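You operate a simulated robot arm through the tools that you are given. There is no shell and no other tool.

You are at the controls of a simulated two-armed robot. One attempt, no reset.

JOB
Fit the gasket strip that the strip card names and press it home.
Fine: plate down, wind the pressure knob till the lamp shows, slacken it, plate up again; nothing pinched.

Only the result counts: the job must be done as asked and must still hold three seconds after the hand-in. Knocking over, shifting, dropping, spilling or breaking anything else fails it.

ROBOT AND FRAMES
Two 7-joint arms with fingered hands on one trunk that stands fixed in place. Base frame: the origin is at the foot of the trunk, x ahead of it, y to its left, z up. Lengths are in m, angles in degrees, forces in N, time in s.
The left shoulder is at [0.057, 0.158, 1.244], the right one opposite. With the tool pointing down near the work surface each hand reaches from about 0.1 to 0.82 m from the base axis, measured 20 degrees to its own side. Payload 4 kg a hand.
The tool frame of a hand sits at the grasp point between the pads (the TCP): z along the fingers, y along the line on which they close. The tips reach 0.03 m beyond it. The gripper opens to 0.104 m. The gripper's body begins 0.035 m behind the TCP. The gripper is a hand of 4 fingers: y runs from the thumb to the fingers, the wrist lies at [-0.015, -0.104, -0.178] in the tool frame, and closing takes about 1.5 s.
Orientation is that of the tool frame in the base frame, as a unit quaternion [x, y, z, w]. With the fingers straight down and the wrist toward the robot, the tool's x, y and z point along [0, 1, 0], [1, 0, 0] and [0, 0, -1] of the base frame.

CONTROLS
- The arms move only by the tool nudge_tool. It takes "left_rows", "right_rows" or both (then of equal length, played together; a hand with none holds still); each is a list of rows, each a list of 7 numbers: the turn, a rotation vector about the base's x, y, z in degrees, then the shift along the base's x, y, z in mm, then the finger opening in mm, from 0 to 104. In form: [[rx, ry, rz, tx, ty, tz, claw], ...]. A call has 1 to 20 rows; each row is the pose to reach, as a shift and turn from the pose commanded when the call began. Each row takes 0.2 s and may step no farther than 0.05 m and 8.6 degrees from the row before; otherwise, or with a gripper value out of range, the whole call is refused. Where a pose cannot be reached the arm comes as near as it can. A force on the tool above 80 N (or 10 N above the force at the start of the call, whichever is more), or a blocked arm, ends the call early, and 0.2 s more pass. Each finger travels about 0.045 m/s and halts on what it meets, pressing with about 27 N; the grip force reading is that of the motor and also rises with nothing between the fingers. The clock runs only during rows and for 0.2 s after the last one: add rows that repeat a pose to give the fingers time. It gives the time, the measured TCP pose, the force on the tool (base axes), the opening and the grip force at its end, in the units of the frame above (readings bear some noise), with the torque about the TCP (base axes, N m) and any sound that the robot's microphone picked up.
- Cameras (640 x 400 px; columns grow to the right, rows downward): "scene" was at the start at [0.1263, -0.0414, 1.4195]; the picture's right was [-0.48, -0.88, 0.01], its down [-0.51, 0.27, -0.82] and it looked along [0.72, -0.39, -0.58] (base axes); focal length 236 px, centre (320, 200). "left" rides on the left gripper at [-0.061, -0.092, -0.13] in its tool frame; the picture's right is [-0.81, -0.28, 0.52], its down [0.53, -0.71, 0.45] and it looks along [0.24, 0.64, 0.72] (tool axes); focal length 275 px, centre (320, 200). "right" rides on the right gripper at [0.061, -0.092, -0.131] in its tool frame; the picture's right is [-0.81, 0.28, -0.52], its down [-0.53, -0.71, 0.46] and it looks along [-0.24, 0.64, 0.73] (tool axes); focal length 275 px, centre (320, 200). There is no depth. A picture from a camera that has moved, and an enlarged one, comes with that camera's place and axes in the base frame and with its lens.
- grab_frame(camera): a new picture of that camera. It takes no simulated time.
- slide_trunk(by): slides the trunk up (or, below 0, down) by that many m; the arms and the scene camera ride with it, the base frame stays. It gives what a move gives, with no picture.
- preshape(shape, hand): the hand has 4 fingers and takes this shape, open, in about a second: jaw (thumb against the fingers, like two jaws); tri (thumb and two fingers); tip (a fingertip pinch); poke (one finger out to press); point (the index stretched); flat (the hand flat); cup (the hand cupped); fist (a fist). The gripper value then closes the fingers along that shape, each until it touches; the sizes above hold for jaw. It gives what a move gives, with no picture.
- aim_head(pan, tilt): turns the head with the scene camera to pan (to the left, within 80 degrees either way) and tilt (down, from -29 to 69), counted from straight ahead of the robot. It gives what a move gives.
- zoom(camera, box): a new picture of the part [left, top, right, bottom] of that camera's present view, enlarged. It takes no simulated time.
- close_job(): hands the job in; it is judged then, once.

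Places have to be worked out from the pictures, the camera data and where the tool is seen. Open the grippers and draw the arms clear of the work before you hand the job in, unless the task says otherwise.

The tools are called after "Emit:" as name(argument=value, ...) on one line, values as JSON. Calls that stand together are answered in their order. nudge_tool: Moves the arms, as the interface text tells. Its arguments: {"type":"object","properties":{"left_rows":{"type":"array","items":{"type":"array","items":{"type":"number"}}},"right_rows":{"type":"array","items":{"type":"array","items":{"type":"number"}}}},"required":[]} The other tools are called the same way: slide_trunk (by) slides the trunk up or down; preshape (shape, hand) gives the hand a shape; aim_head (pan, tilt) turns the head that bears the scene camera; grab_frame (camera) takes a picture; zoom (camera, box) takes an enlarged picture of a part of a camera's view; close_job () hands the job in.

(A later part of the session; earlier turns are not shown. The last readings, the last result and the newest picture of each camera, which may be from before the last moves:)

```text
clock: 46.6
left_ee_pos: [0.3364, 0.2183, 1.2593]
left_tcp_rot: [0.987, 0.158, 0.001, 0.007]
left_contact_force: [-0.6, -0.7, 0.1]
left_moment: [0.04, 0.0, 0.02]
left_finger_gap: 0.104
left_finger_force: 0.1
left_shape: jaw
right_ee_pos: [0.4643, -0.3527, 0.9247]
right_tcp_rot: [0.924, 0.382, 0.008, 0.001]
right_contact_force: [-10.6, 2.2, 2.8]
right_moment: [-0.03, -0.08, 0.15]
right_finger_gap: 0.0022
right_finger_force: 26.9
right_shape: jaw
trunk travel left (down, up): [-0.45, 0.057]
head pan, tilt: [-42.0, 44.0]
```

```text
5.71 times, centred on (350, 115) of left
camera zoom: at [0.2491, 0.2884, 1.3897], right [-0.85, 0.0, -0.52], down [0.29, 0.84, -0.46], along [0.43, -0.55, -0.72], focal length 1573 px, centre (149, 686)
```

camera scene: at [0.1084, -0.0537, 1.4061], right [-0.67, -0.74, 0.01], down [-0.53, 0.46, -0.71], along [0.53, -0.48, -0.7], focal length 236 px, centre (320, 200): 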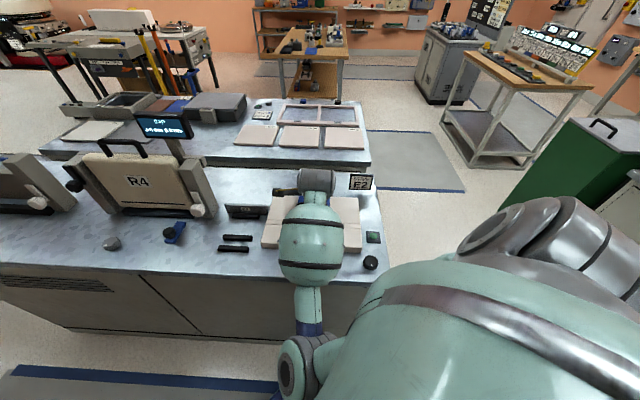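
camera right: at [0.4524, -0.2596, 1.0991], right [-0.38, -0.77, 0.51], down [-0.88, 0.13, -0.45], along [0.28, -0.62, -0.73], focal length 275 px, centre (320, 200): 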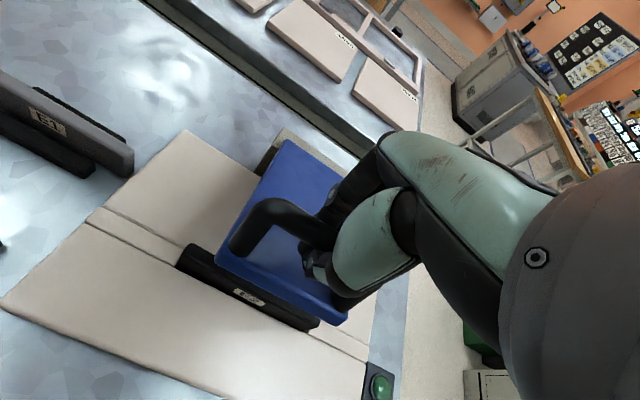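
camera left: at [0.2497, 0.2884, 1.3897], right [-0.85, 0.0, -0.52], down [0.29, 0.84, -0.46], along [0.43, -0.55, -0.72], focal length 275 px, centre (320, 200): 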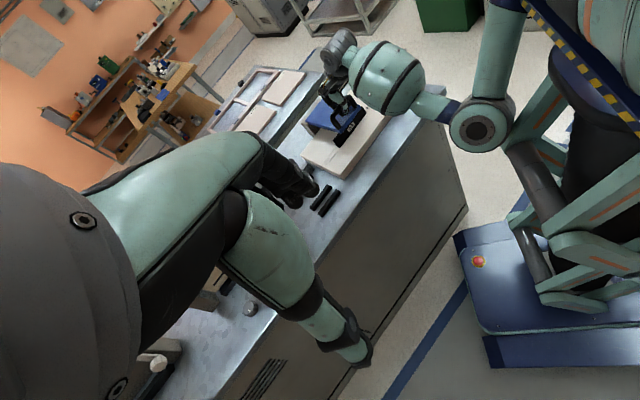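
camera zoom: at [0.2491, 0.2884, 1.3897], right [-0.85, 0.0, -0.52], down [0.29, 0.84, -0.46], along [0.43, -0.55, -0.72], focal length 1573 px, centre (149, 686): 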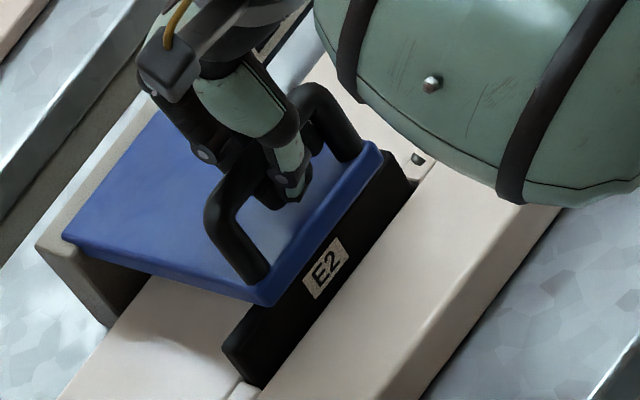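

The tool barely moves and its force stays low, so the elbow is probably against the trunk; the plate is practically down anyway. I back off 4 mm, open the fingers and lift clear to see where the plate settles.

Emit:
nudge_tool(right_rows=[[0, 0, 0, 0.6, -0.6, 4, 0], [0, 0, 0, 0.6, -0.6, 4, 10], [0, 0, 0, 0.6, -0.6, 4, 20], [0, 0, 0, 0.6, -0.6, 4, 30], [0, 0, 0, 0.6, -0.6, 4, 36], [0, 0, 0, 0.6, -0.6, 4, 36], [0, 0, 0, 0.6, -0.6, 4, 36]])

Emit:
zoom(camera="left", box=[310, 80, 390, 150])

Emit:
zoom(camera="right", box=[200, 160, 400, 320])

```text
clock: 48.2
left_ee_pos: [0.3375, 0.218, 1.2593]
left_tcp_rot: [0.987, 0.158, 0.0, 0.006]
left_contact_force: [-0.3, -0.4, -0.3]
left_moment: [0.04, -0.03, 0.02]
left_finger_gap: 0.1042
left_finger_force: 0.0
left_shape: jaw
right_ee_pos: [0.4627, -0.3552, 0.9241]
right_tcp_rot: [0.924, 0.383, 0.002, 0.0]
right_contact_force: [0.0, -0.1, 0.6]
right_moment: [0.03, 0.01, 0.0]
right_finger_gap: 0.0356
right_finger_force: 0.0
right_shape: jaw
trunk travel left (down, up): [-0.45, 0.057]
head pan, tilt: [-42.0, 44.0]
```

```text
5.71 times, centred on (350, 115) of left
camera zoom: at [0.2507, 0.2881, 1.3894], right [-0.85, 0.0, -0.52], down [0.29, 0.84, -0.46], along [0.43, -0.55, -0.72], focal length 1573 px, centre (149, 686)
```

zoom: 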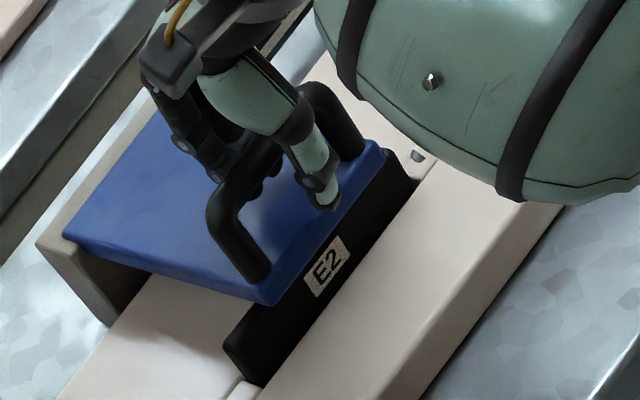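

```text
2.50 times, centred on (300, 240) of right
camera zoom: at [0.44, -0.2468, 1.0557], right [-0.38, -0.77, 0.51], down [-0.88, 0.13, -0.46], along [0.29, -0.63, -0.72], focal length 688 px, centre (370, 100)
```

zoom: 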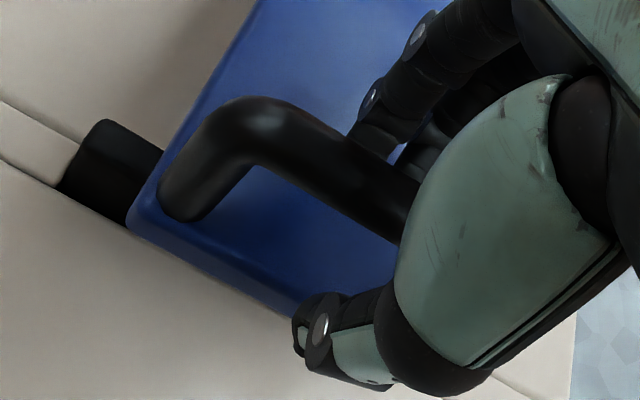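

The plate stayed where it was, resting on the strip. I lift the hand straight up off the handle and then move over toward the knob at about (0.268, -0.395).

Emit:
nudge_tool(right_rows=[[0, 0, 0, 0, 0, 12, 38], [0, 0, 0, 0, 0, 30, 40], [0, 0, 0, 0, 0, 60, 44], [0, 0, 0, 0, 0, 100, 50], [0, 0, 5, -15, -3, 135, 60], [0, 0, 12, -45, -9, 150, 70], [0, 0, 19, -80, -16, 150, 70], [0, 0, 26, -115, -23, 150, 70], [0, 0, 33, -150, -31, 150, 70], [0, 0, 40, -180, -37, 150, 70], [0, 0, 45, -195, -40, 150, 70], [0, 0, 45, -195, -40, 150, 70]])

Emit:
grab_frame(camera="right")

Emit:
grab_frame(camera="scene")

Emit:
zoom(camera="left", box=[300, 60, 460, 180])

```text
clock: 50.8
left_ee_pos: [0.3382, 0.2203, 1.26]
left_tcp_rot: [0.988, 0.157, 0.001, 0.007]
left_contact_force: [-0.4, -0.6, -0.4]
left_moment: [-0.03, 0.01, -0.01]
left_finger_gap: 0.1041
left_finger_force: 0.0
left_shape: jaw
right_ee_pos: [0.2931, -0.431, 1.0714]
right_tcp_rot: [0.706, 0.708, -0.001, -0.002]
right_contact_force: [0.1, 0.6, 0.3]
right_moment: [-0.02, 0.02, 0.0]
right_finger_gap: 0.0695
right_finger_force: 0.0
right_shape: jaw
right hand out of reach, approached as far as the arm can: row 7, 8, 9, 10, 11, 12
trunk travel left (down, up): [-0.45, 0.057]
head pan, tilt: [-42.0, 44.0]
```

```text
taken
camera right: at [0.2017, -0.3703, 1.2036], right [0.28, -0.81, 0.51], down [-0.71, -0.53, -0.45], along [0.64, -0.24, -0.73], focal length 275 px, centre (320, 200)
```

right: 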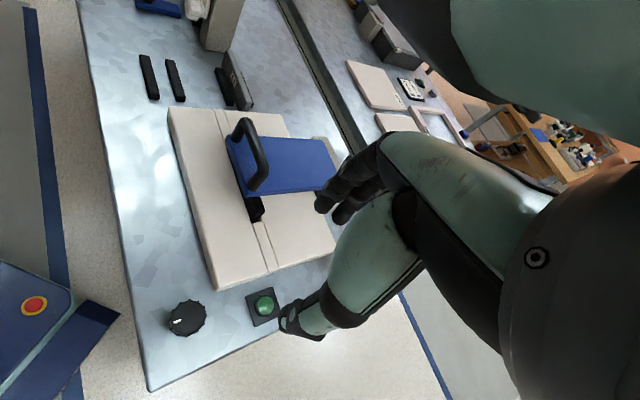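

```text
taken
camera scene: at [0.1101, -0.0524, 1.4057], right [-0.67, -0.74, 0.01], down [-0.53, 0.46, -0.71], along [0.52, -0.48, -0.7], focal length 236 px, centre (320, 200)
```

scene: 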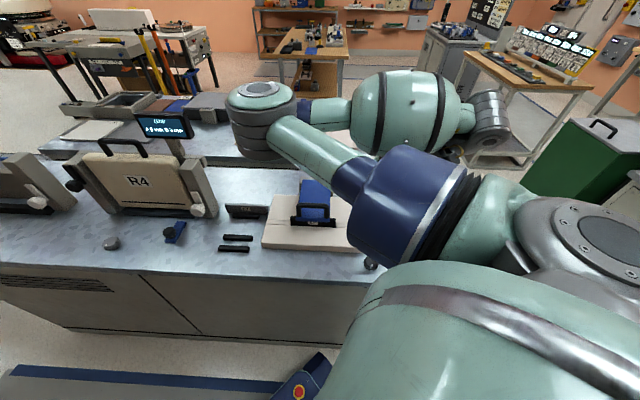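

```text
3.33 times, centred on (380, 120) of left
camera zoom: at [0.2512, 0.2897, 1.3889], right [-0.85, 0.0, -0.52], down [0.29, 0.84, -0.47], along [0.43, -0.55, -0.72], focal length 918 px, centre (120, 467)
```

zoom: 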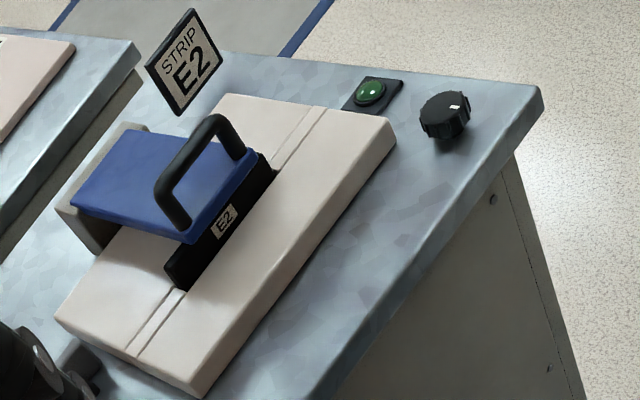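

The plate lies flat on the strip, with the handle on top. The knob is too close to the shoulder to reach at this height, so I raise the trunk 55 mm to gain room, then look.

Emit:
slide_trunk(by=0.055)

Emit:
grab_frame(camera="right")

Emit:
grab_frame(camera="scene")

```text
clock: 51.7
left_ee_pos: [0.3385, 0.218, 1.3141]
left_tcp_rot: [0.988, 0.157, 0.001, 0.005]
left_contact_force: [0.5, 0.7, 0.2]
left_moment: [-0.02, -0.02, 0.0]
left_finger_gap: 0.1041
left_finger_force: 0.1
left_shape: jaw
right_ee_pos: [0.2937, -0.4323, 1.1247]
right_tcp_rot: [0.707, 0.707, -0.001, -0.003]
right_contact_force: [0.7, 0.6, -0.2]
right_moment: [0.01, 0.0, 0.03]
right_finger_gap: 0.0698
right_finger_force: 0.0
right_shape: jaw
trunk travel left (down, up): [-0.505, 0.002]
head pan, tilt: [-42.0, 44.0]
```

```text
taken
camera right: at [0.2017, -0.3718, 1.2573], right [0.28, -0.81, 0.51], down [-0.72, -0.53, -0.45], along [0.64, -0.24, -0.73], focal length 275 px, centre (320, 200)
```

right: 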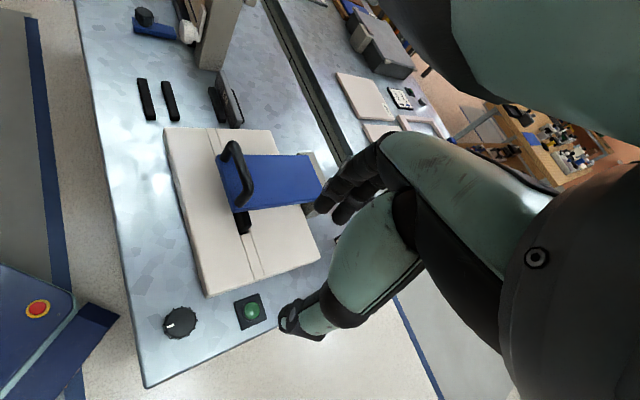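

```text
taken
camera scene: at [0.1105, -0.0543, 1.4601], right [-0.67, -0.74, 0.01], down [-0.53, 0.46, -0.71], along [0.53, -0.48, -0.7], focal length 236 px, centre (320, 200)
```

scene: 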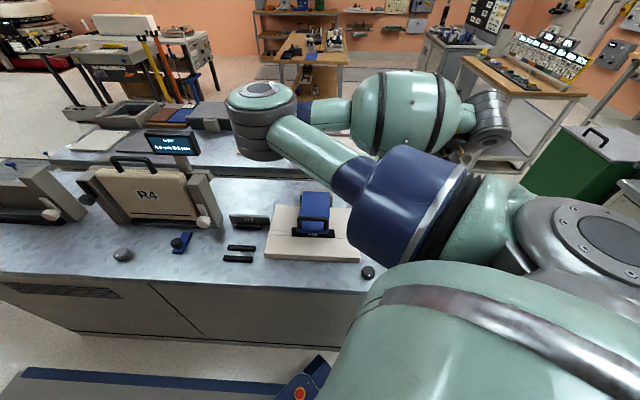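

I zoom on the knob and lamp from the right camera, and take the left view too.

Emit:
zoom(camera="right", box=[130, 270, 290, 390])

Emit:
zoom(camera="left", box=[360, 80, 460, 150])

```text
3.33 times, centred on (210, 330) of right
camera zoom: at [0.2017, -0.3718, 1.2573], right [0.28, -0.81, 0.51], down [-0.72, -0.53, -0.45], along [0.64, -0.24, -0.73], focal length 918 px, centre (687, -233)
```

zoom: 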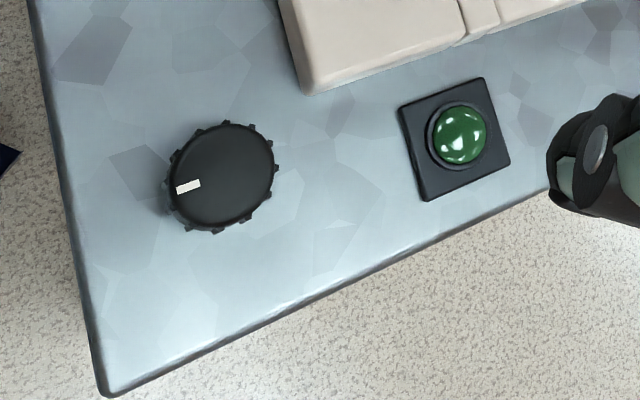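

```text
5.71 times, centred on (410, 115) of left
camera zoom: at [0.2508, 0.2878, 1.4437], right [-0.85, 0.0, -0.52], down [0.29, 0.84, -0.46], along [0.43, -0.55, -0.72], focal length 1573 px, centre (-194, 686)
```

zoom: 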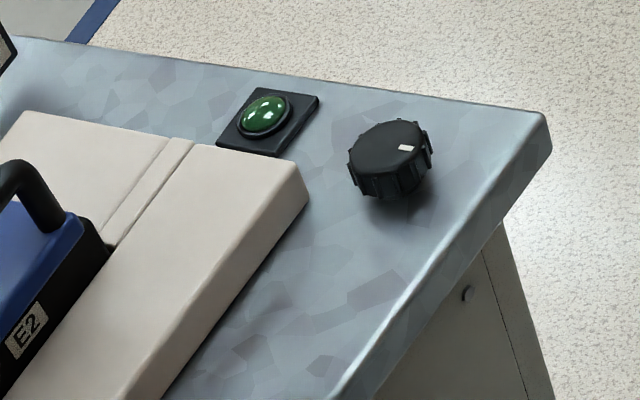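

Knob centre is about (0.2645, -0.394), top z about 0.822, diameter 41 mm; its mark points to the front. I make a small test move down and turning +8° to learn the commanded base pose after the trunk slide.

Emit:
nudge_tool(right_rows=[[0, 0, 4, 0, 0, -30, 70], [0, 0, 8, 0, 0, -60, 70], [0, 0, 8, 0, 0, -60, 70]])

```text
clock: 52.5
left_ee_pos: [0.3377, 0.2186, 1.314]
left_tcp_rot: [0.987, 0.158, 0.0, 0.006]
left_contact_force: [-0.6, 0.0, -0.4]
left_moment: [-0.02, -0.01, 0.0]
left_finger_gap: 0.1039
left_finger_force: 0.2
left_shape: jaw
right_ee_pos: [0.2921, -0.4321, 1.0645]
right_tcp_rot: [0.656, 0.755, -0.003, -0.002]
right_contact_force: [0.0, 0.2, 0.1]
right_moment: [0.04, -0.01, -0.01]
right_finger_gap: 0.0697
right_finger_force: 0.0
right_shape: jaw
trunk travel left (down, up): [-0.505, 0.002]
head pan, tilt: [-42.0, 44.0]
```

The command base is reset to the actual pose. I now go above the knob (z 0.93) with the hand turned to +60°, leaving room to wind clockwise.

Emit:
nudge_tool(right_rows=[[0, 0, 7.5, -2, 3, -20, 70], [0, 0, 15, -5, 8, -40, 70], [0, 0, 22.5, -10, 14, -60, 70], [0, 0, 30, -15, 20, -80, 70], [0, 0, 37.5, -20, 27, -100, 70], [0, 0, 45, -25, 34, -118, 70], [0, 0, 52, -27.6, 38.1, -134, 70], [0, 0, 52, -27.6, 38.1, -134, 70]])

Emit:
grab_frame(camera="right")

Emit:
grab_frame(camera="scene")

Emit:
zoom(camera="left", box=[340, 40, 500, 160])

```text
clock: 54.3
left_ee_pos: [0.3397, 0.2183, 1.3141]
left_tcp_rot: [0.987, 0.158, 0.001, 0.005]
left_contact_force: [0.5, -0.7, 0.1]
left_moment: [0.04, 0.01, -0.01]
left_finger_gap: 0.1039
left_finger_force: 0.0
left_shape: jaw
right_ee_pos: [0.3032, -0.3893, 0.917]
right_tcp_rot: [0.259, 0.966, -0.003, -0.004]
right_contact_force: [1.0, -0.2, 0.0]
right_moment: [0.02, 0.03, 0.01]
right_finger_gap: 0.0696
right_finger_force: 0.0
right_shape: jaw
right hand out of reach, approached as far as the arm can: row 6, 7, 8
trunk travel left (down, up): [-0.505, 0.002]
head pan, tilt: [-42.0, 44.0]
```

```text
taken
camera right: at [0.2049, -0.4379, 1.0485], right [0.84, -0.17, 0.51], down [0.1, -0.89, -0.45], along [0.53, 0.43, -0.73], focal length 275 px, centre (320, 200)
```

right: 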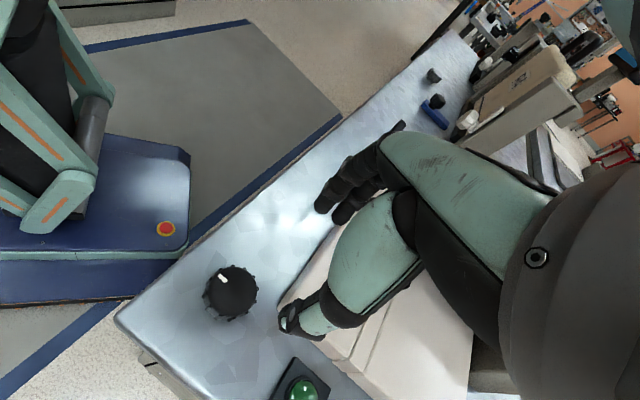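

```text
taken
camera scene: at [0.11, -0.0545, 1.4598], right [-0.67, -0.74, 0.01], down [-0.53, 0.47, -0.71], along [0.53, -0.48, -0.7], focal length 236 px, centre (320, 200)
```

scene: 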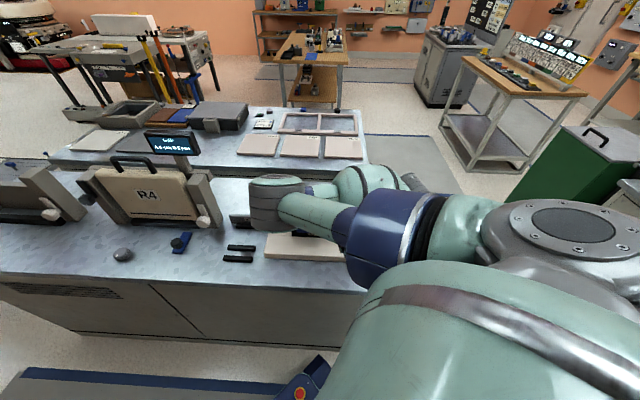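

```text
3.33 times, centred on (420, 100) of left
camera zoom: at [0.2504, 0.2876, 1.4435], right [-0.85, 0.0, -0.52], down [0.29, 0.84, -0.46], along [0.43, -0.55, -0.72], focal length 918 px, centre (-13, 533)
```

zoom: 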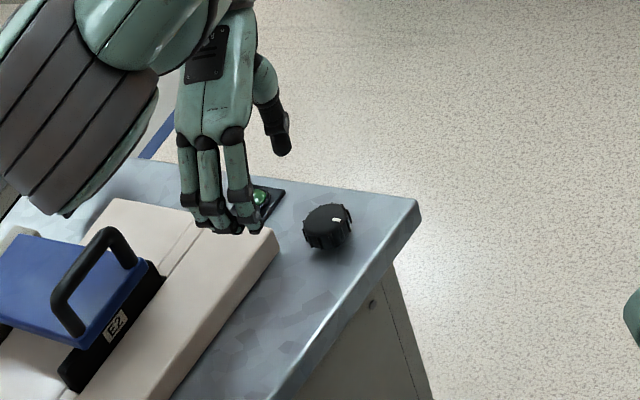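

At +60° the pose is out of reach; the hand stopped 39 mm short, clear of everything. I turn back to +40° and move over the knob.

Emit:
nudge_tool(right_rows=[[0, 0, -7, -10, -1, 8, 70], [0, 0, -14, -22, -3, 13, 70], [0, 0, -20, -32, -4, 13, 70], [0, 0, -20, -38.7, -4.7, 13, 70], [0, 0, -20, -38.7, -4.7, 13, 70]])

Emit:
grab_frame(camera="right")

Emit:
zoom(camera="left", box=[340, 40, 500, 160])

```text
clock: 55.5
left_ee_pos: [0.3383, 0.2183, 1.3139]
left_tcp_rot: [0.988, 0.157, 0.0, 0.005]
left_contact_force: [-0.5, 0.6, 0.2]
left_moment: [0.01, 0.03, -0.01]
left_finger_gap: 0.104
left_finger_force: 0.1
left_shape: jaw
right_ee_pos: [0.2651, -0.3936, 0.9287]
right_tcp_rot: [0.423, 0.906, -0.002, -0.002]
right_contact_force: [-0.8, 0.5, 0.9]
right_moment: [-0.01, -0.01, -0.01]
right_finger_gap: 0.0697
right_finger_force: 0.0
right_shape: jaw
trunk travel left (down, up): [-0.505, 0.002]
head pan, tilt: [-42.0, 44.0]
```

```text
taken
camera right: at [0.1568, -0.4063, 1.0603], right [0.73, -0.44, 0.51], down [-0.21, -0.87, -0.45], along [0.65, 0.23, -0.73], focal length 275 px, centre (320, 200)
```

right: 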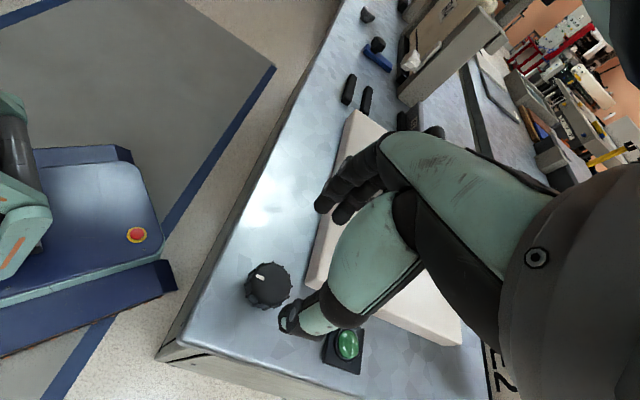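

```text
3.33 times, centred on (420, 100) of left
camera zoom: at [0.2508, 0.2879, 1.4434], right [-0.85, 0.0, -0.52], down [0.29, 0.84, -0.46], along [0.43, -0.55, -0.72], focal length 918 px, centre (-13, 533)
```

zoom: 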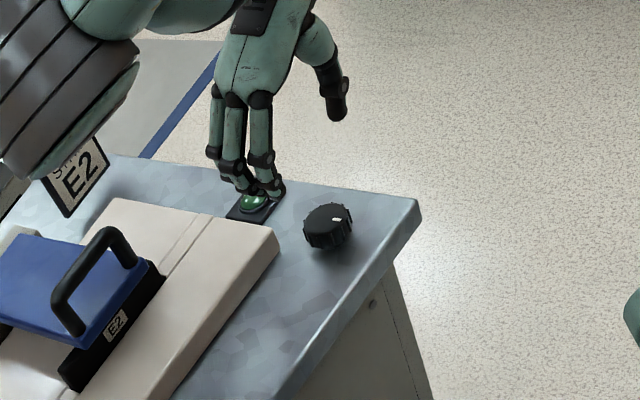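

On station at +40°. I zoom to refine the knob centre relative to the hand.

Emit:
zoom(camera="right", box=[220, 230, 380, 350])

```text
3.33 times, centred on (300, 290) of right
camera zoom: at [0.1568, -0.4063, 1.0603], right [0.73, -0.44, 0.51], down [-0.21, -0.87, -0.45], along [0.65, 0.23, -0.73], focal length 918 px, centre (387, -100)
```

zoom: 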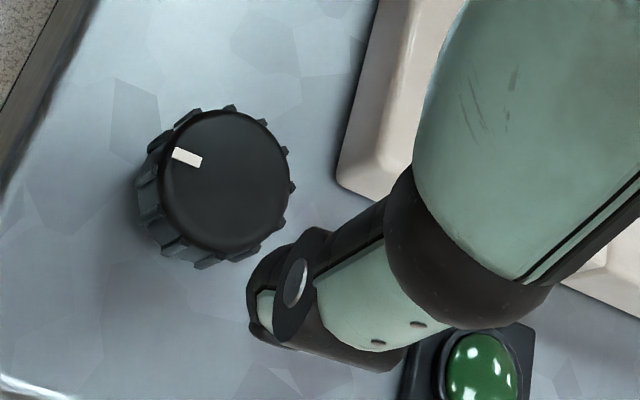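

Two views put the knob axis at (0.265, -0.395) with its top near z 0.829. I lower around it to z 0.843 with the fingers open, then close.

Emit:
nudge_tool(right_rows=[[0, 0, 0, 0, -0.7, -25, 70], [0, 0, 0, 0, -1.4, -50, 70], [0, 0, 0, 0, -1.4, -70, 66], [0, 0, 0, 0, -1.4, -86, 66], [0, 0, 0, 0, -1.4, -86, 66]])

Emit:
zoom(camera="right", box=[220, 180, 400, 330])

Emit:
zoom(camera="left", box=[380, 60, 480, 130])

```text
clock: 56.7
left_ee_pos: [0.3388, 0.2179, 1.3132]
left_tcp_rot: [0.987, 0.158, 0.0, 0.005]
left_contact_force: [0.5, 0.6, 0.4]
left_moment: [-0.03, -0.03, -0.03]
left_finger_gap: 0.1041
left_finger_force: 0.0
left_shape: jaw
right_ee_pos: [0.2654, -0.3958, 0.8408]
right_tcp_rot: [0.421, 0.907, -0.002, -0.002]
right_contact_force: [0.8, -0.2, -0.5]
right_moment: [-0.01, 0.0, -0.03]
right_finger_gap: 0.0662
right_finger_force: 0.2
right_shape: jaw
trunk travel left (down, up): [-0.505, 0.002]
head pan, tilt: [-42.0, 44.0]
```

```text
2.67 times, centred on (310, 255) of right
camera zoom: at [0.1568, -0.4077, 0.9736], right [0.74, -0.44, 0.51], down [-0.21, -0.87, -0.45], along [0.65, 0.23, -0.73], focal length 734 px, centre (347, 53)
```

zoom: 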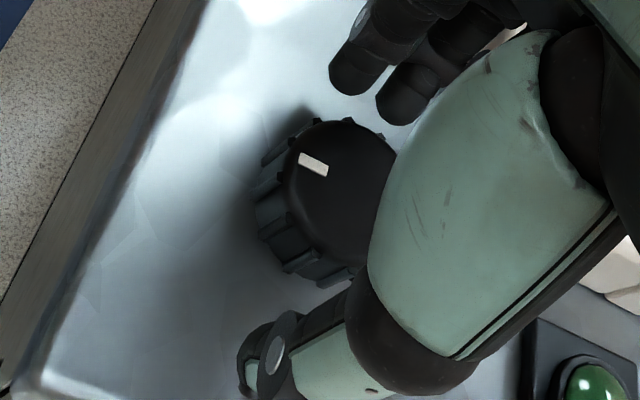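

```text
5.71 times, centred on (430, 95) of left
camera zoom: at [0.2509, 0.288, 1.4434], right [-0.85, 0.0, -0.52], down [0.29, 0.84, -0.46], along [0.43, -0.55, -0.72], focal length 1573 px, centre (-309, 800)
```

zoom: 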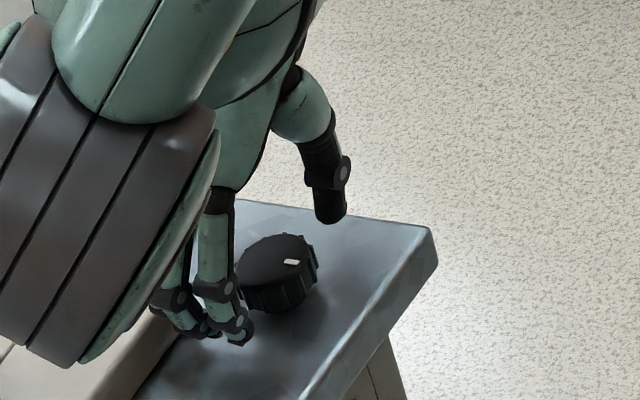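

Hand placed around the knob without contact. I check the elbow's clearance from the plate handle before closing.

Emit:
grab_frame(camera="scene")

Emit:
grab_frame(camera="left")

```text
taken
camera scene: at [0.1105, -0.0541, 1.4597], right [-0.67, -0.74, 0.01], down [-0.53, 0.46, -0.71], along [0.53, -0.48, -0.7], focal length 236 px, centre (320, 200)
```

scene: 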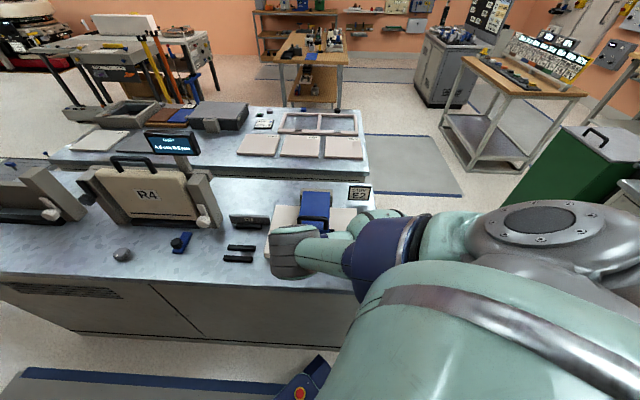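

```text
taken
camera left: at [0.2509, 0.288, 1.4434], right [-0.85, 0.0, -0.52], down [0.29, 0.84, -0.46], along [0.43, -0.55, -0.72], focal length 275 px, centre (320, 200)
```

left: 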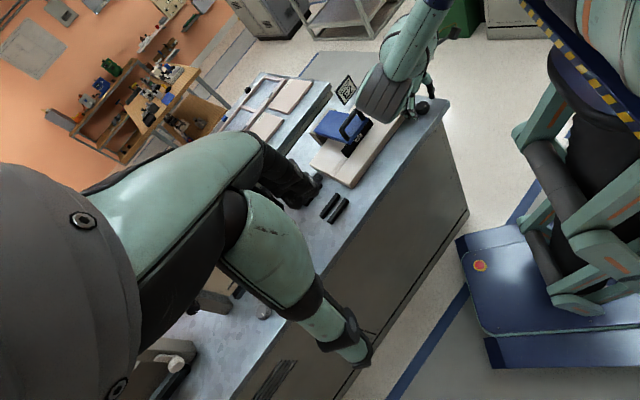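

The elbow sits at about (0.32, -0.18, 1.09), well clear of the plate. I close the fingers on the knob.

Emit:
nudge_tool(right_rows=[[0, 0, 0, 0, 0, 0, 56], [0, 0, 0, 0, 0, 0, 46], [0, 0, 0, 0, 0, 0, 36], [0, 0, 0, 0, 0, 0, 26], [0, 0, 0, 0, 0, 0, 26], [0, 0, 0, 0, 0, 0, 26]])

Emit:
zoom(camera="right", box=[220, 180, 400, 330])

Emit:
zoom(camera="left", box=[390, 70, 460, 120])

```text
clock: 58.1
left_ee_pos: [0.3385, 0.218, 1.3136]
left_tcp_rot: [0.987, 0.158, 0.0, 0.006]
left_contact_force: [0.1, 0.0, 0.3]
left_moment: [-0.03, 0.02, 0.01]
left_finger_gap: 0.1039
left_finger_force: 0.0
left_shape: jaw
right_ee_pos: [0.2647, -0.3961, 0.8416]
right_tcp_rot: [0.422, 0.907, -0.001, -0.002]
right_contact_force: [-2.4, -0.5, -0.8]
right_moment: [0.01, -0.01, 0.0]
right_finger_gap: 0.0319
right_finger_force: 27.4
right_shape: jaw
trunk travel left (down, up): [-0.505, 0.002]
head pan, tilt: [-42.0, 44.0]
```

```text
2.67 times, centred on (310, 255) of right
camera zoom: at [0.1564, -0.408, 0.9739], right [0.74, -0.44, 0.51], down [-0.21, -0.87, -0.45], along [0.65, 0.23, -0.73], focal length 734 px, centre (347, 53)
```

zoom: 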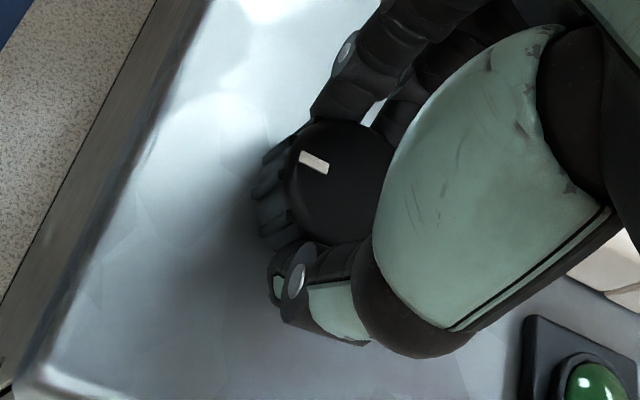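

```text
8.00 times, centred on (425, 95) of left
camera zoom: at [0.2507, 0.2878, 1.4434], right [-0.85, 0.0, -0.52], down [0.29, 0.84, -0.46], along [0.43, -0.55, -0.72], focal length 2202 px, centre (-520, 1040)
```

zoom: 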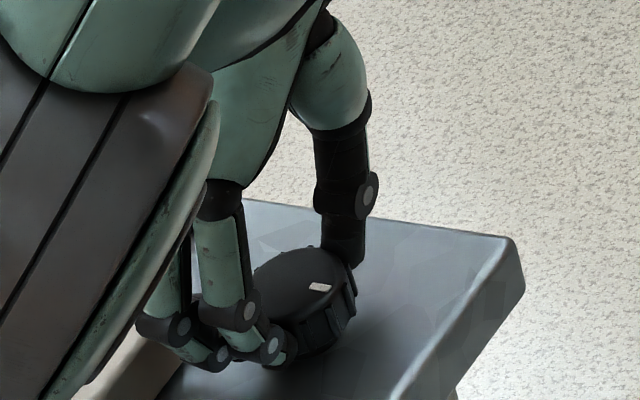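

Knob gripped with 27 N. I wind clockwise (seen from above) by 24° first and check that the knob turns.

Emit:
nudge_tool(right_rows=[[0, 0, -4, 0, 0, 0, 26], [0, 0, -8, 0, 0, 0, 26], [0, 0, -12, 0, 0, 0, 26], [0, 0, -16, 0, 0, 0, 26], [0, 0, -20, 0, 0, 0, 26], [0, 0, -24, 0, 0, 0, 26], [0, 0, -24, 0, 0, 0, 26]])

Emit:
grab_frame(camera="right")

Emit:
zoom(camera="right", box=[220, 180, 400, 330])

Emit:
zoom(camera="left", box=[330, 60, 470, 150])

```text
clock: 59.7
left_ee_pos: [0.3382, 0.218, 1.3147]
left_tcp_rot: [0.988, 0.157, 0.0, 0.006]
left_contact_force: [0.5, 0.4, 1.0]
left_moment: [0.0, -0.03, 0.0]
left_finger_gap: 0.1038
left_finger_force: 0.0
left_shape: jaw
right_ee_pos: [0.2665, -0.3951, 0.8417]
right_tcp_rot: [0.601, 0.799, -0.001, -0.003]
right_contact_force: [-0.6, 5.5, -1.9]
right_moment: [0.13, 0.02, 0.02]
right_finger_gap: 0.0323
right_finger_force: 26.6
right_shape: jaw
trunk travel left (down, up): [-0.505, 0.002]
head pan, tilt: [-42.0, 44.0]
```

```text
taken
camera right: at [0.1614, -0.3624, 0.9739], right [0.49, -0.7, 0.51], down [-0.54, -0.71, -0.45], along [0.68, -0.05, -0.73], focal length 275 px, centre (320, 200)
```

right: 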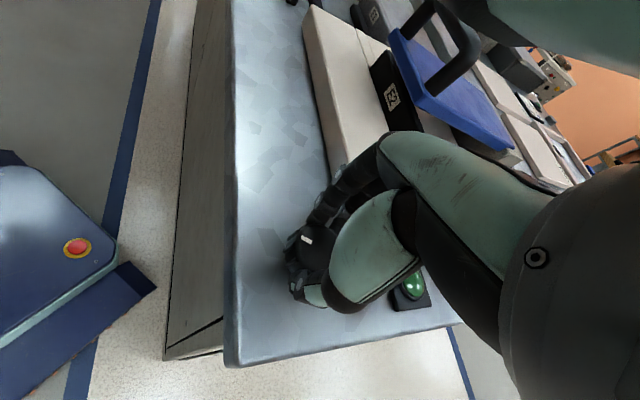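

```text
2.67 times, centred on (310, 255) of right
camera zoom: at [0.1614, -0.3624, 0.9739], right [0.49, -0.7, 0.51], down [-0.54, -0.71, -0.45], along [0.68, -0.05, -0.73], focal length 734 px, centre (347, 53)
```

zoom: 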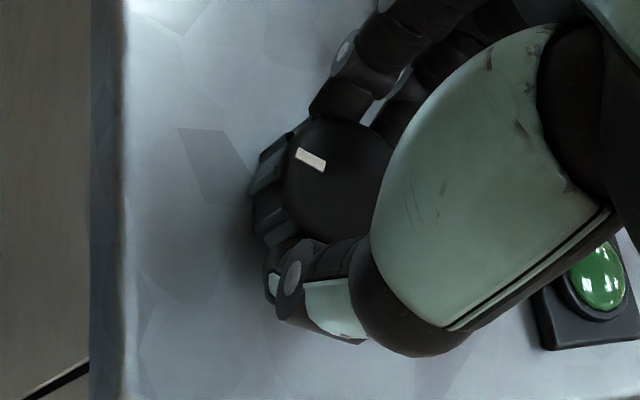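

```text
4.44 times, centred on (400, 105) of left
camera zoom: at [0.2508, 0.2885, 1.4433], right [-0.85, 0.0, -0.52], down [0.29, 0.84, -0.46], along [0.43, -0.55, -0.72], focal length 1224 px, centre (-36, 622)
```

zoom: 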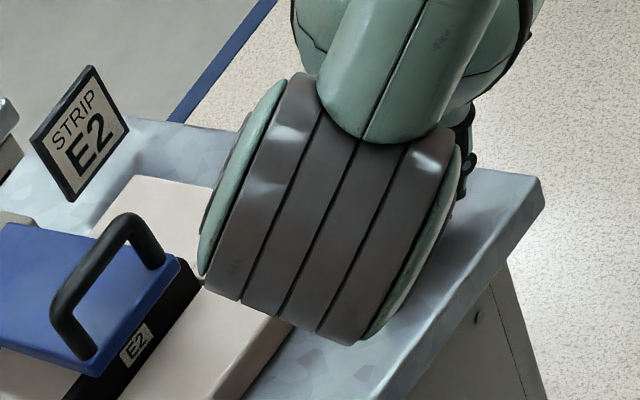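

The knob turns with the hand, with little torque. I keep winding clockwise by 40° more, watching the lamp.

Emit:
nudge_tool(right_rows=[[0, 0, -5, 0, 0, 0, 26], [0, 0, -10, 0, 0, 0, 26], [0, 0, -15, 0, 0, 0, 26], [0, 0, -20, 0, 0, 0, 26], [0, 0, -25, 0, 0, 0, 26], [0, 0, -30, 0, 0, 0, 26], [0, 0, -35, 0, 0, 0, 26], [0, 0, -40, 0, 0, 0, 26], [0, 0, -40, 0, 0, 0, 26]])

Emit:
grab_frame(camera="right")

Emit:
grab_frame(camera="scene")

```text
clock: 61.7
left_ee_pos: [0.3394, 0.2188, 1.3148]
left_tcp_rot: [0.988, 0.157, 0.0, 0.006]
left_contact_force: [0.2, 0.0, -0.6]
left_moment: [-0.03, 0.0, -0.03]
left_finger_gap: 0.104
left_finger_force: 0.0
left_shape: jaw
right_ee_pos: [0.2671, -0.3946, 0.842]
right_tcp_rot: [0.839, 0.544, -0.001, -0.002]
right_contact_force: [3.5, 7.7, -6.4]
right_moment: [0.15, -0.08, 0.06]
right_finger_gap: 0.0311
right_finger_force: 27.2
right_shape: jaw
trunk travel left (down, up): [-0.505, 0.002]
head pan, tilt: [-42.0, 44.0]
```

```text
taken
camera right: at [0.2075, -0.3023, 0.9744], right [-0.08, -0.85, 0.51], down [-0.87, -0.19, -0.45], along [0.49, -0.48, -0.73], focal length 275 px, centre (320, 200)
```

right: 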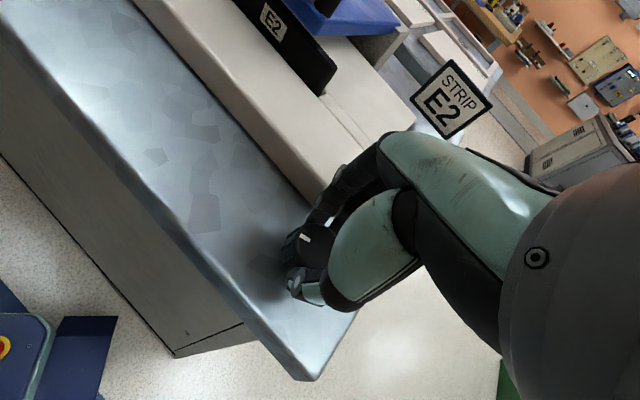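

```text
taken
camera scene: at [0.1114, -0.0537, 1.4597], right [-0.67, -0.74, 0.01], down [-0.53, 0.46, -0.71], along [0.52, -0.48, -0.7], focal length 236 px, centre (320, 200)
```

scene: 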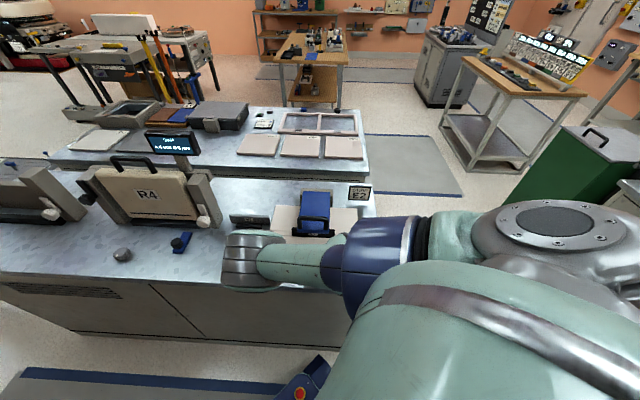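

The knob is 64° round; the lamp is hidden here by the hand. I check it from the left camera.

Emit:
grab_frame(camera="left")

Emit:
zoom(camera="left", box=[330, 40, 470, 150])

Emit:
zoom(camera="right", box=[240, 180, 380, 320])

```text
taken
camera left: at [0.2516, 0.2884, 1.4431], right [-0.85, 0.0, -0.52], down [0.29, 0.84, -0.46], along [0.43, -0.55, -0.72], focal length 275 px, centre (320, 200)
```

left: 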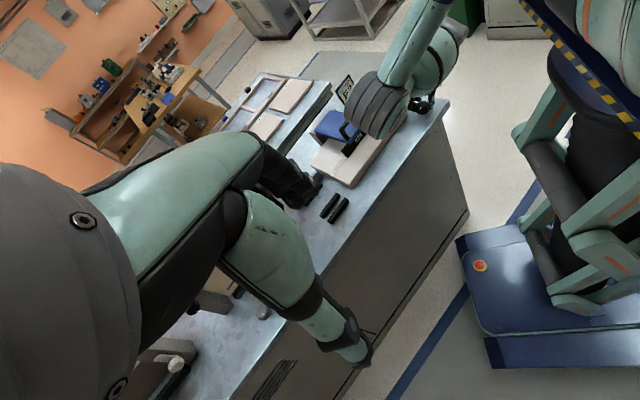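

```text
3.64 times, centred on (400, 95) of left
camera zoom: at [0.2516, 0.2884, 1.4431], right [-0.85, 0.0, -0.52], down [0.29, 0.84, -0.46], along [0.43, -0.55, -0.72], focal length 1001 px, centre (29, 582)
```

zoom: 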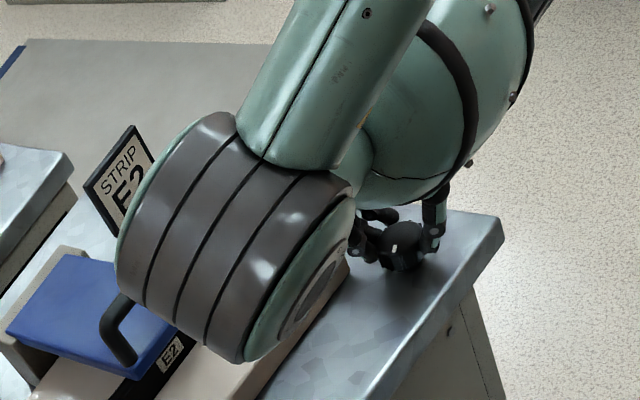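

```text
2.86 times, centred on (310, 250) of right
camera zoom: at [0.2075, -0.3023, 0.9744], right [-0.08, -0.85, 0.51], down [-0.87, -0.19, -0.45], along [0.49, -0.48, -0.73], focal length 786 px, centre (349, 57)
```

zoom: 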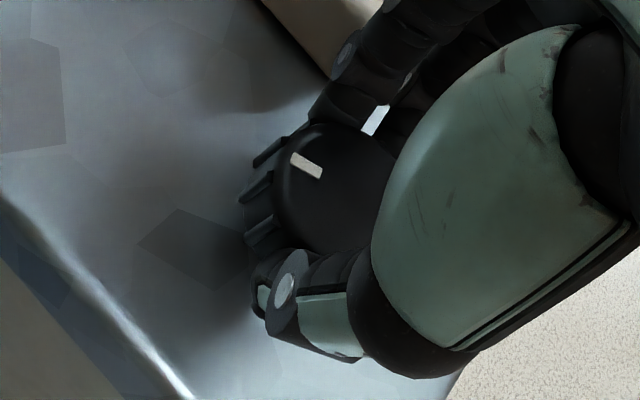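

The lamp is hidden by the right elbow from here. I move the left hand outward by 0.3 m so that its camera can see past the elbow, while the right hand keeps its hold.

Emit:
nudge_tool(left_rows=[[0, 0, 0, 38, 0, 0, 104], [0, 0, 0, 76, 0, 0, 104], [0, 0, 0, 114, 0, 0, 104], [0, 0, 0, 152, 0, 0, 104], [0, 0, 0, 190, 0, 0, 104], [0, 0, 0, 228, 0, 0, 104], [0, 0, 0, 266, 0, 0, 104], [0, 0, 0, 300, 0, 0, 104], [0, 0, 0, 300, 0, 0, 104]])

Emit:
grab_frame(camera="left")

```text
clock: 63.7
left_ee_pos: [0.394, 0.1569, 1.3395]
left_tcp_rot: [0.987, 0.159, -0.001, 0.006]
left_contact_force: [0.4, 0.9, 0.7]
left_moment: [0.0, 0.01, 0.02]
left_finger_gap: 0.104
left_finger_force: 0.2
left_shape: jaw
left hand out of reach, approached as far as the arm can: row 1, 2, 3, 4, 5, 6, 7, 8, 9
right_ee_pos: [0.2668, -0.3947, 0.8431]
right_tcp_rot: [0.838, 0.545, -0.001, -0.002]
right_contact_force: [6.1, 6.0, -5.7]
right_moment: [0.09, -0.16, 0.04]
right_finger_gap: 0.0312
right_finger_force: 27.0
right_shape: jaw
trunk travel left (down, up): [-0.505, 0.002]
head pan, tilt: [-42.0, 44.0]
```

```text
taken
camera left: at [0.3056, 0.2269, 1.4685], right [-0.86, 0.0, -0.52], down [0.28, 0.84, -0.47], along [0.43, -0.54, -0.72], focal length 275 px, centre (320, 200)
```

left: 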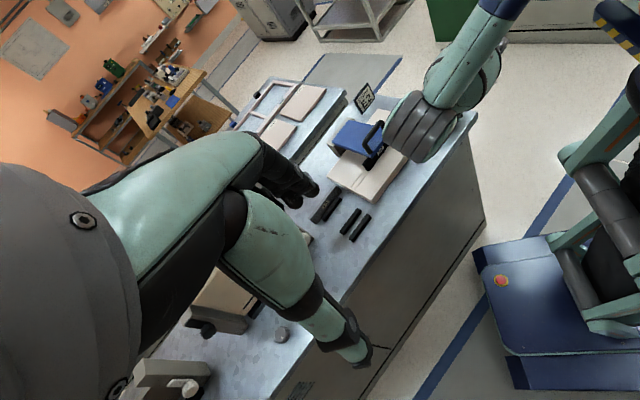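

The left hand cannot get there at this angle, so I use the right camera instead: I open the fingers slightly, lift off the knob by 40 mm, and turn back to +40°, from where the lamp is visible.

Emit:
nudge_tool(right_rows=[[0, 0, 0, 0, 0, 0, 36], [0, 0, 0, 0, 0, 0, 46], [0, 0, 0, 0, 0, 0, 50], [0, 0, 0, -0.5, 0, 15, 52], [0, 0, 0, -1, 0, 40, 60], [0, 0, 8, -1, 0, 45, 66], [0, 0, 16, -1, 0, 45, 66], [0, 0, 24, -1, 0, 45, 66], [0, 0, 32, -1, 0, 45, 66], [0, 0, 40, -1, 0, 45, 66], [0, 0, 48, -1, 0, 45, 66], [0, 0, 56, -1, 0, 45, 66], [0, 0, 64, -1, 0, 45, 66], [0, 0, 64, -1, 0, 45, 66]])

Emit:
grab_frame(camera="right")

Emit:
zoom(camera="right", box=[220, 200, 420, 380])

```text
clock: 66.7
left_ee_pos: [0.3935, 0.1578, 1.3399]
left_tcp_rot: [0.987, 0.159, -0.001, 0.005]
left_contact_force: [0.0, 0.3, 0.0]
left_moment: [0.01, -0.01, 0.01]
left_finger_gap: 0.1039
left_finger_force: 0.1
left_shape: jaw
right_ee_pos: [0.2668, -0.3953, 0.8871]
right_tcp_rot: [0.421, 0.907, -0.002, -0.003]
right_contact_force: [-0.1, -0.5, 0.2]
right_moment: [0.01, 0.04, 0.02]
right_finger_gap: 0.0655
right_finger_force: 0.0
right_shape: jaw
trunk travel left (down, up): [-0.505, 0.002]
head pan, tilt: [-42.0, 44.0]
```

```text
taken
camera right: at [0.1561, -0.4078, 1.0192], right [0.74, -0.44, 0.51], down [-0.2, -0.87, -0.45], along [0.65, 0.23, -0.73], focal length 275 px, centre (320, 200)
```

right: 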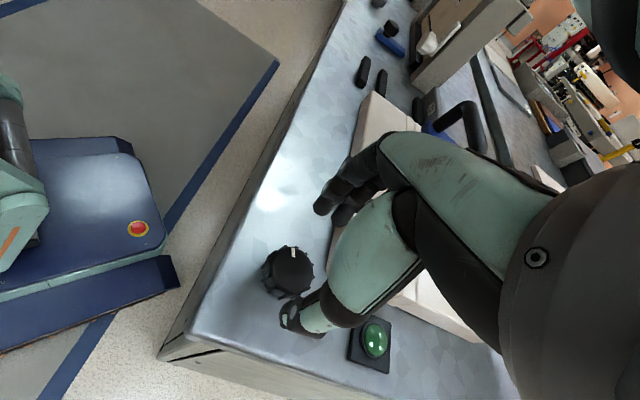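

```text
2.22 times, centred on (320, 290) of right
camera zoom: at [0.1561, -0.4078, 1.0192], right [0.74, -0.44, 0.51], down [-0.2, -0.87, -0.45], along [0.65, 0.23, -0.73], focal length 612 px, centre (320, 0)
```

zoom: 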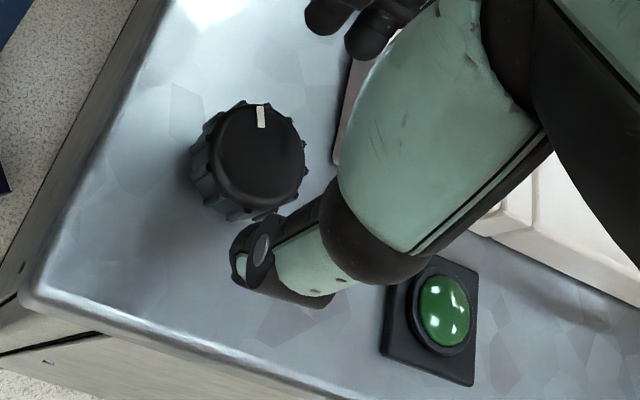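

The knob kept its turn (64°), the lamp is still dark green as before. I regrip at +40° and wind another 70° clockwise.

Emit:
nudge_tool(right_rows=[[0, 0, 0, -0.5, 0, -16, 66], [0, 0, 0, -0.5, 0, -32, 66], [0, 0, 0, -0.5, 0, -46, 66], [0, 0, 0, -0.5, 0, -46, 52], [0, 0, 0, -0.5, 0, -46, 40], [0, 0, 0, -0.5, 0, -46, 26], [0, 0, 0, -0.5, 0, -46, 26], [0, 0, 0, -0.5, 0, -46, 26], [0, 0, 0, -0.5, 0, -46, 26], [0, 0, -7, -0.5, 0, -46, 26], [0, 0, -14, -0.5, 0, -46, 26], [0, 0, -21, -0.5, 0, -46, 26], [0, 0, -28, -0.5, 0, -46, 26], [0, 0, -35, -0.5, 0, -46, 26], [0, 0, -42, -0.5, 0, -46, 26], [0, 0, -49, -0.5, 0, -46, 26], [0, 0, -56, -0.5, 0, -46, 26], [0, 0, -63, -0.5, 0, -46, 26], [0, 0, -70, -0.5, 0, -46, 26], [0, 0, -70, -0.5, 0, -46, 26]])

Emit:
zoom(camera="right", box=[240, 180, 380, 320])

Emit:
grab_frame(camera="left")

```text
clock: 70.9
left_ee_pos: [0.3946, 0.1567, 1.339]
left_tcp_rot: [0.987, 0.158, -0.001, 0.006]
left_contact_force: [0.5, 0.5, -0.6]
left_moment: [-0.01, 0.02, -0.01]
left_finger_gap: 0.1039
left_finger_force: 0.0
left_shape: jaw
right_ee_pos: [0.2656, -0.3955, 0.8411]
right_tcp_rot: [0.866, 0.5, 0.0, -0.004]
right_contact_force: [8.2, 11.1, -7.7]
right_moment: [0.23, -0.22, 0.07]
right_finger_gap: 0.0312
right_finger_force: 26.9
right_shape: jaw
trunk travel left (down, up): [-0.505, 0.002]
head pan, tilt: [-42.0, 44.0]
```

```text
2.86 times, centred on (310, 250) of right
camera zoom: at [0.2167, -0.2966, 0.9736], right [-0.16, -0.84, 0.51], down [-0.89, -0.1, -0.45], along [0.43, -0.53, -0.73], focal length 786 px, centre (349, 57)
```

zoom: 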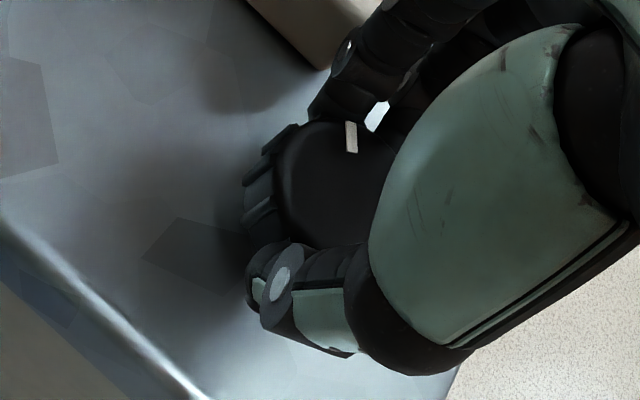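

```text
taken
camera left: at [0.3062, 0.2274, 1.4682], right [-0.86, 0.0, -0.52], down [0.28, 0.84, -0.47], along [0.43, -0.54, -0.72], focal length 275 px, centre (320, 200)
```

left: 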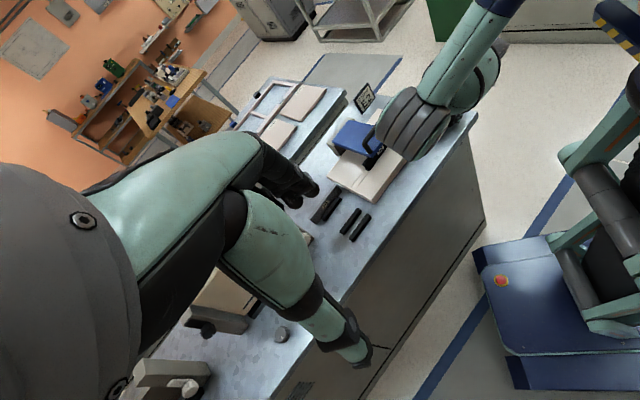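

Another 70° wound (about 134° in all). I release, lift, turn back and look at the lamp.

Emit:
nudge_tool(right_rows=[[0, 0, 0, 0, 0, 0, 36], [0, 0, 0, 0, 0, 0, 46], [0, 0, 0, 0, 0, 0, 50], [0, 0, 0, 0.5, 0.5, 15, 52], [0, 0, 0, 1, 0.5, 40, 60], [0, 0, 7, 1, 0.5, 46, 66], [0, 0, 14, 1, 0.5, 46, 66], [0, 0, 21, 1, 0.5, 46, 66], [0, 0, 28, 1, 0.5, 46, 66], [0, 0, 35, 1, 0.5, 46, 66], [0, 0, 42, 1, 0.5, 46, 66], [0, 0, 49, 1, 0.5, 46, 66], [0, 0, 56, 1, 0.5, 46, 66], [0, 0, 63, 1, 0.5, 46, 66], [0, 0, 70, 1, 0.5, 46, 66], [0, 0, 70, 1, 0.5, 46, 66]])

Emit:
zoom(camera="right", box=[220, 200, 420, 380])

Emit:
grab_frame(camera="right")

```text
clock: 74.3
left_ee_pos: [0.3932, 0.1576, 1.3401]
left_tcp_rot: [0.987, 0.159, 0.0, 0.006]
left_contact_force: [-0.8, 0.7, 0.0]
left_moment: [0.01, 0.0, 0.02]
left_finger_gap: 0.1042
left_finger_force: 0.0
left_shape: jaw
right_ee_pos: [0.2644, -0.3941, 0.8867]
right_tcp_rot: [0.42, 0.907, -0.001, -0.004]
right_contact_force: [-0.4, 0.7, -0.1]
right_moment: [0.0, 0.0, -0.04]
right_finger_gap: 0.0661
right_finger_force: 0.1
right_shape: jaw
trunk travel left (down, up): [-0.505, 0.002]
head pan, tilt: [-42.0, 44.0]
```

```text
2.22 times, centred on (320, 290) of right
camera zoom: at [0.1552, -0.4065, 1.0198], right [0.74, -0.44, 0.51], down [-0.2, -0.87, -0.45], along [0.64, 0.23, -0.73], focal length 612 px, centre (320, 0)
```

zoom: 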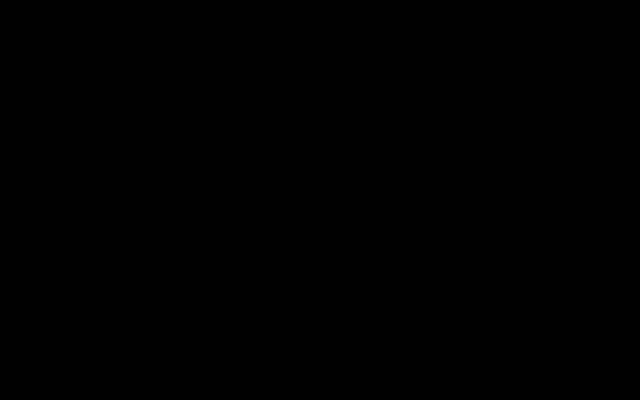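

```text
taken
camera right: at [0.1552, -0.4065, 1.0198], right [0.74, -0.44, 0.51], down [-0.2, -0.87, -0.45], along [0.64, 0.23, -0.73], focal length 275 px, centre (320, 200)
```

right: 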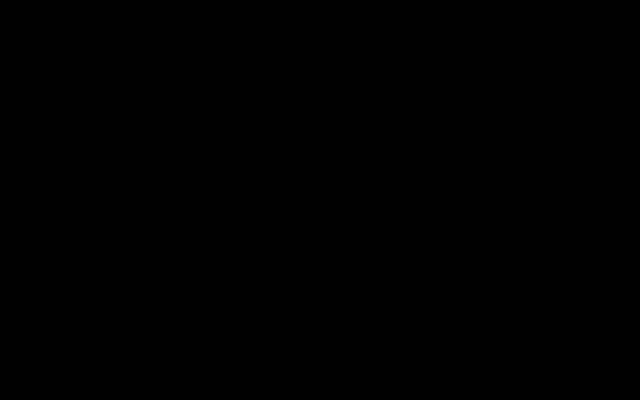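

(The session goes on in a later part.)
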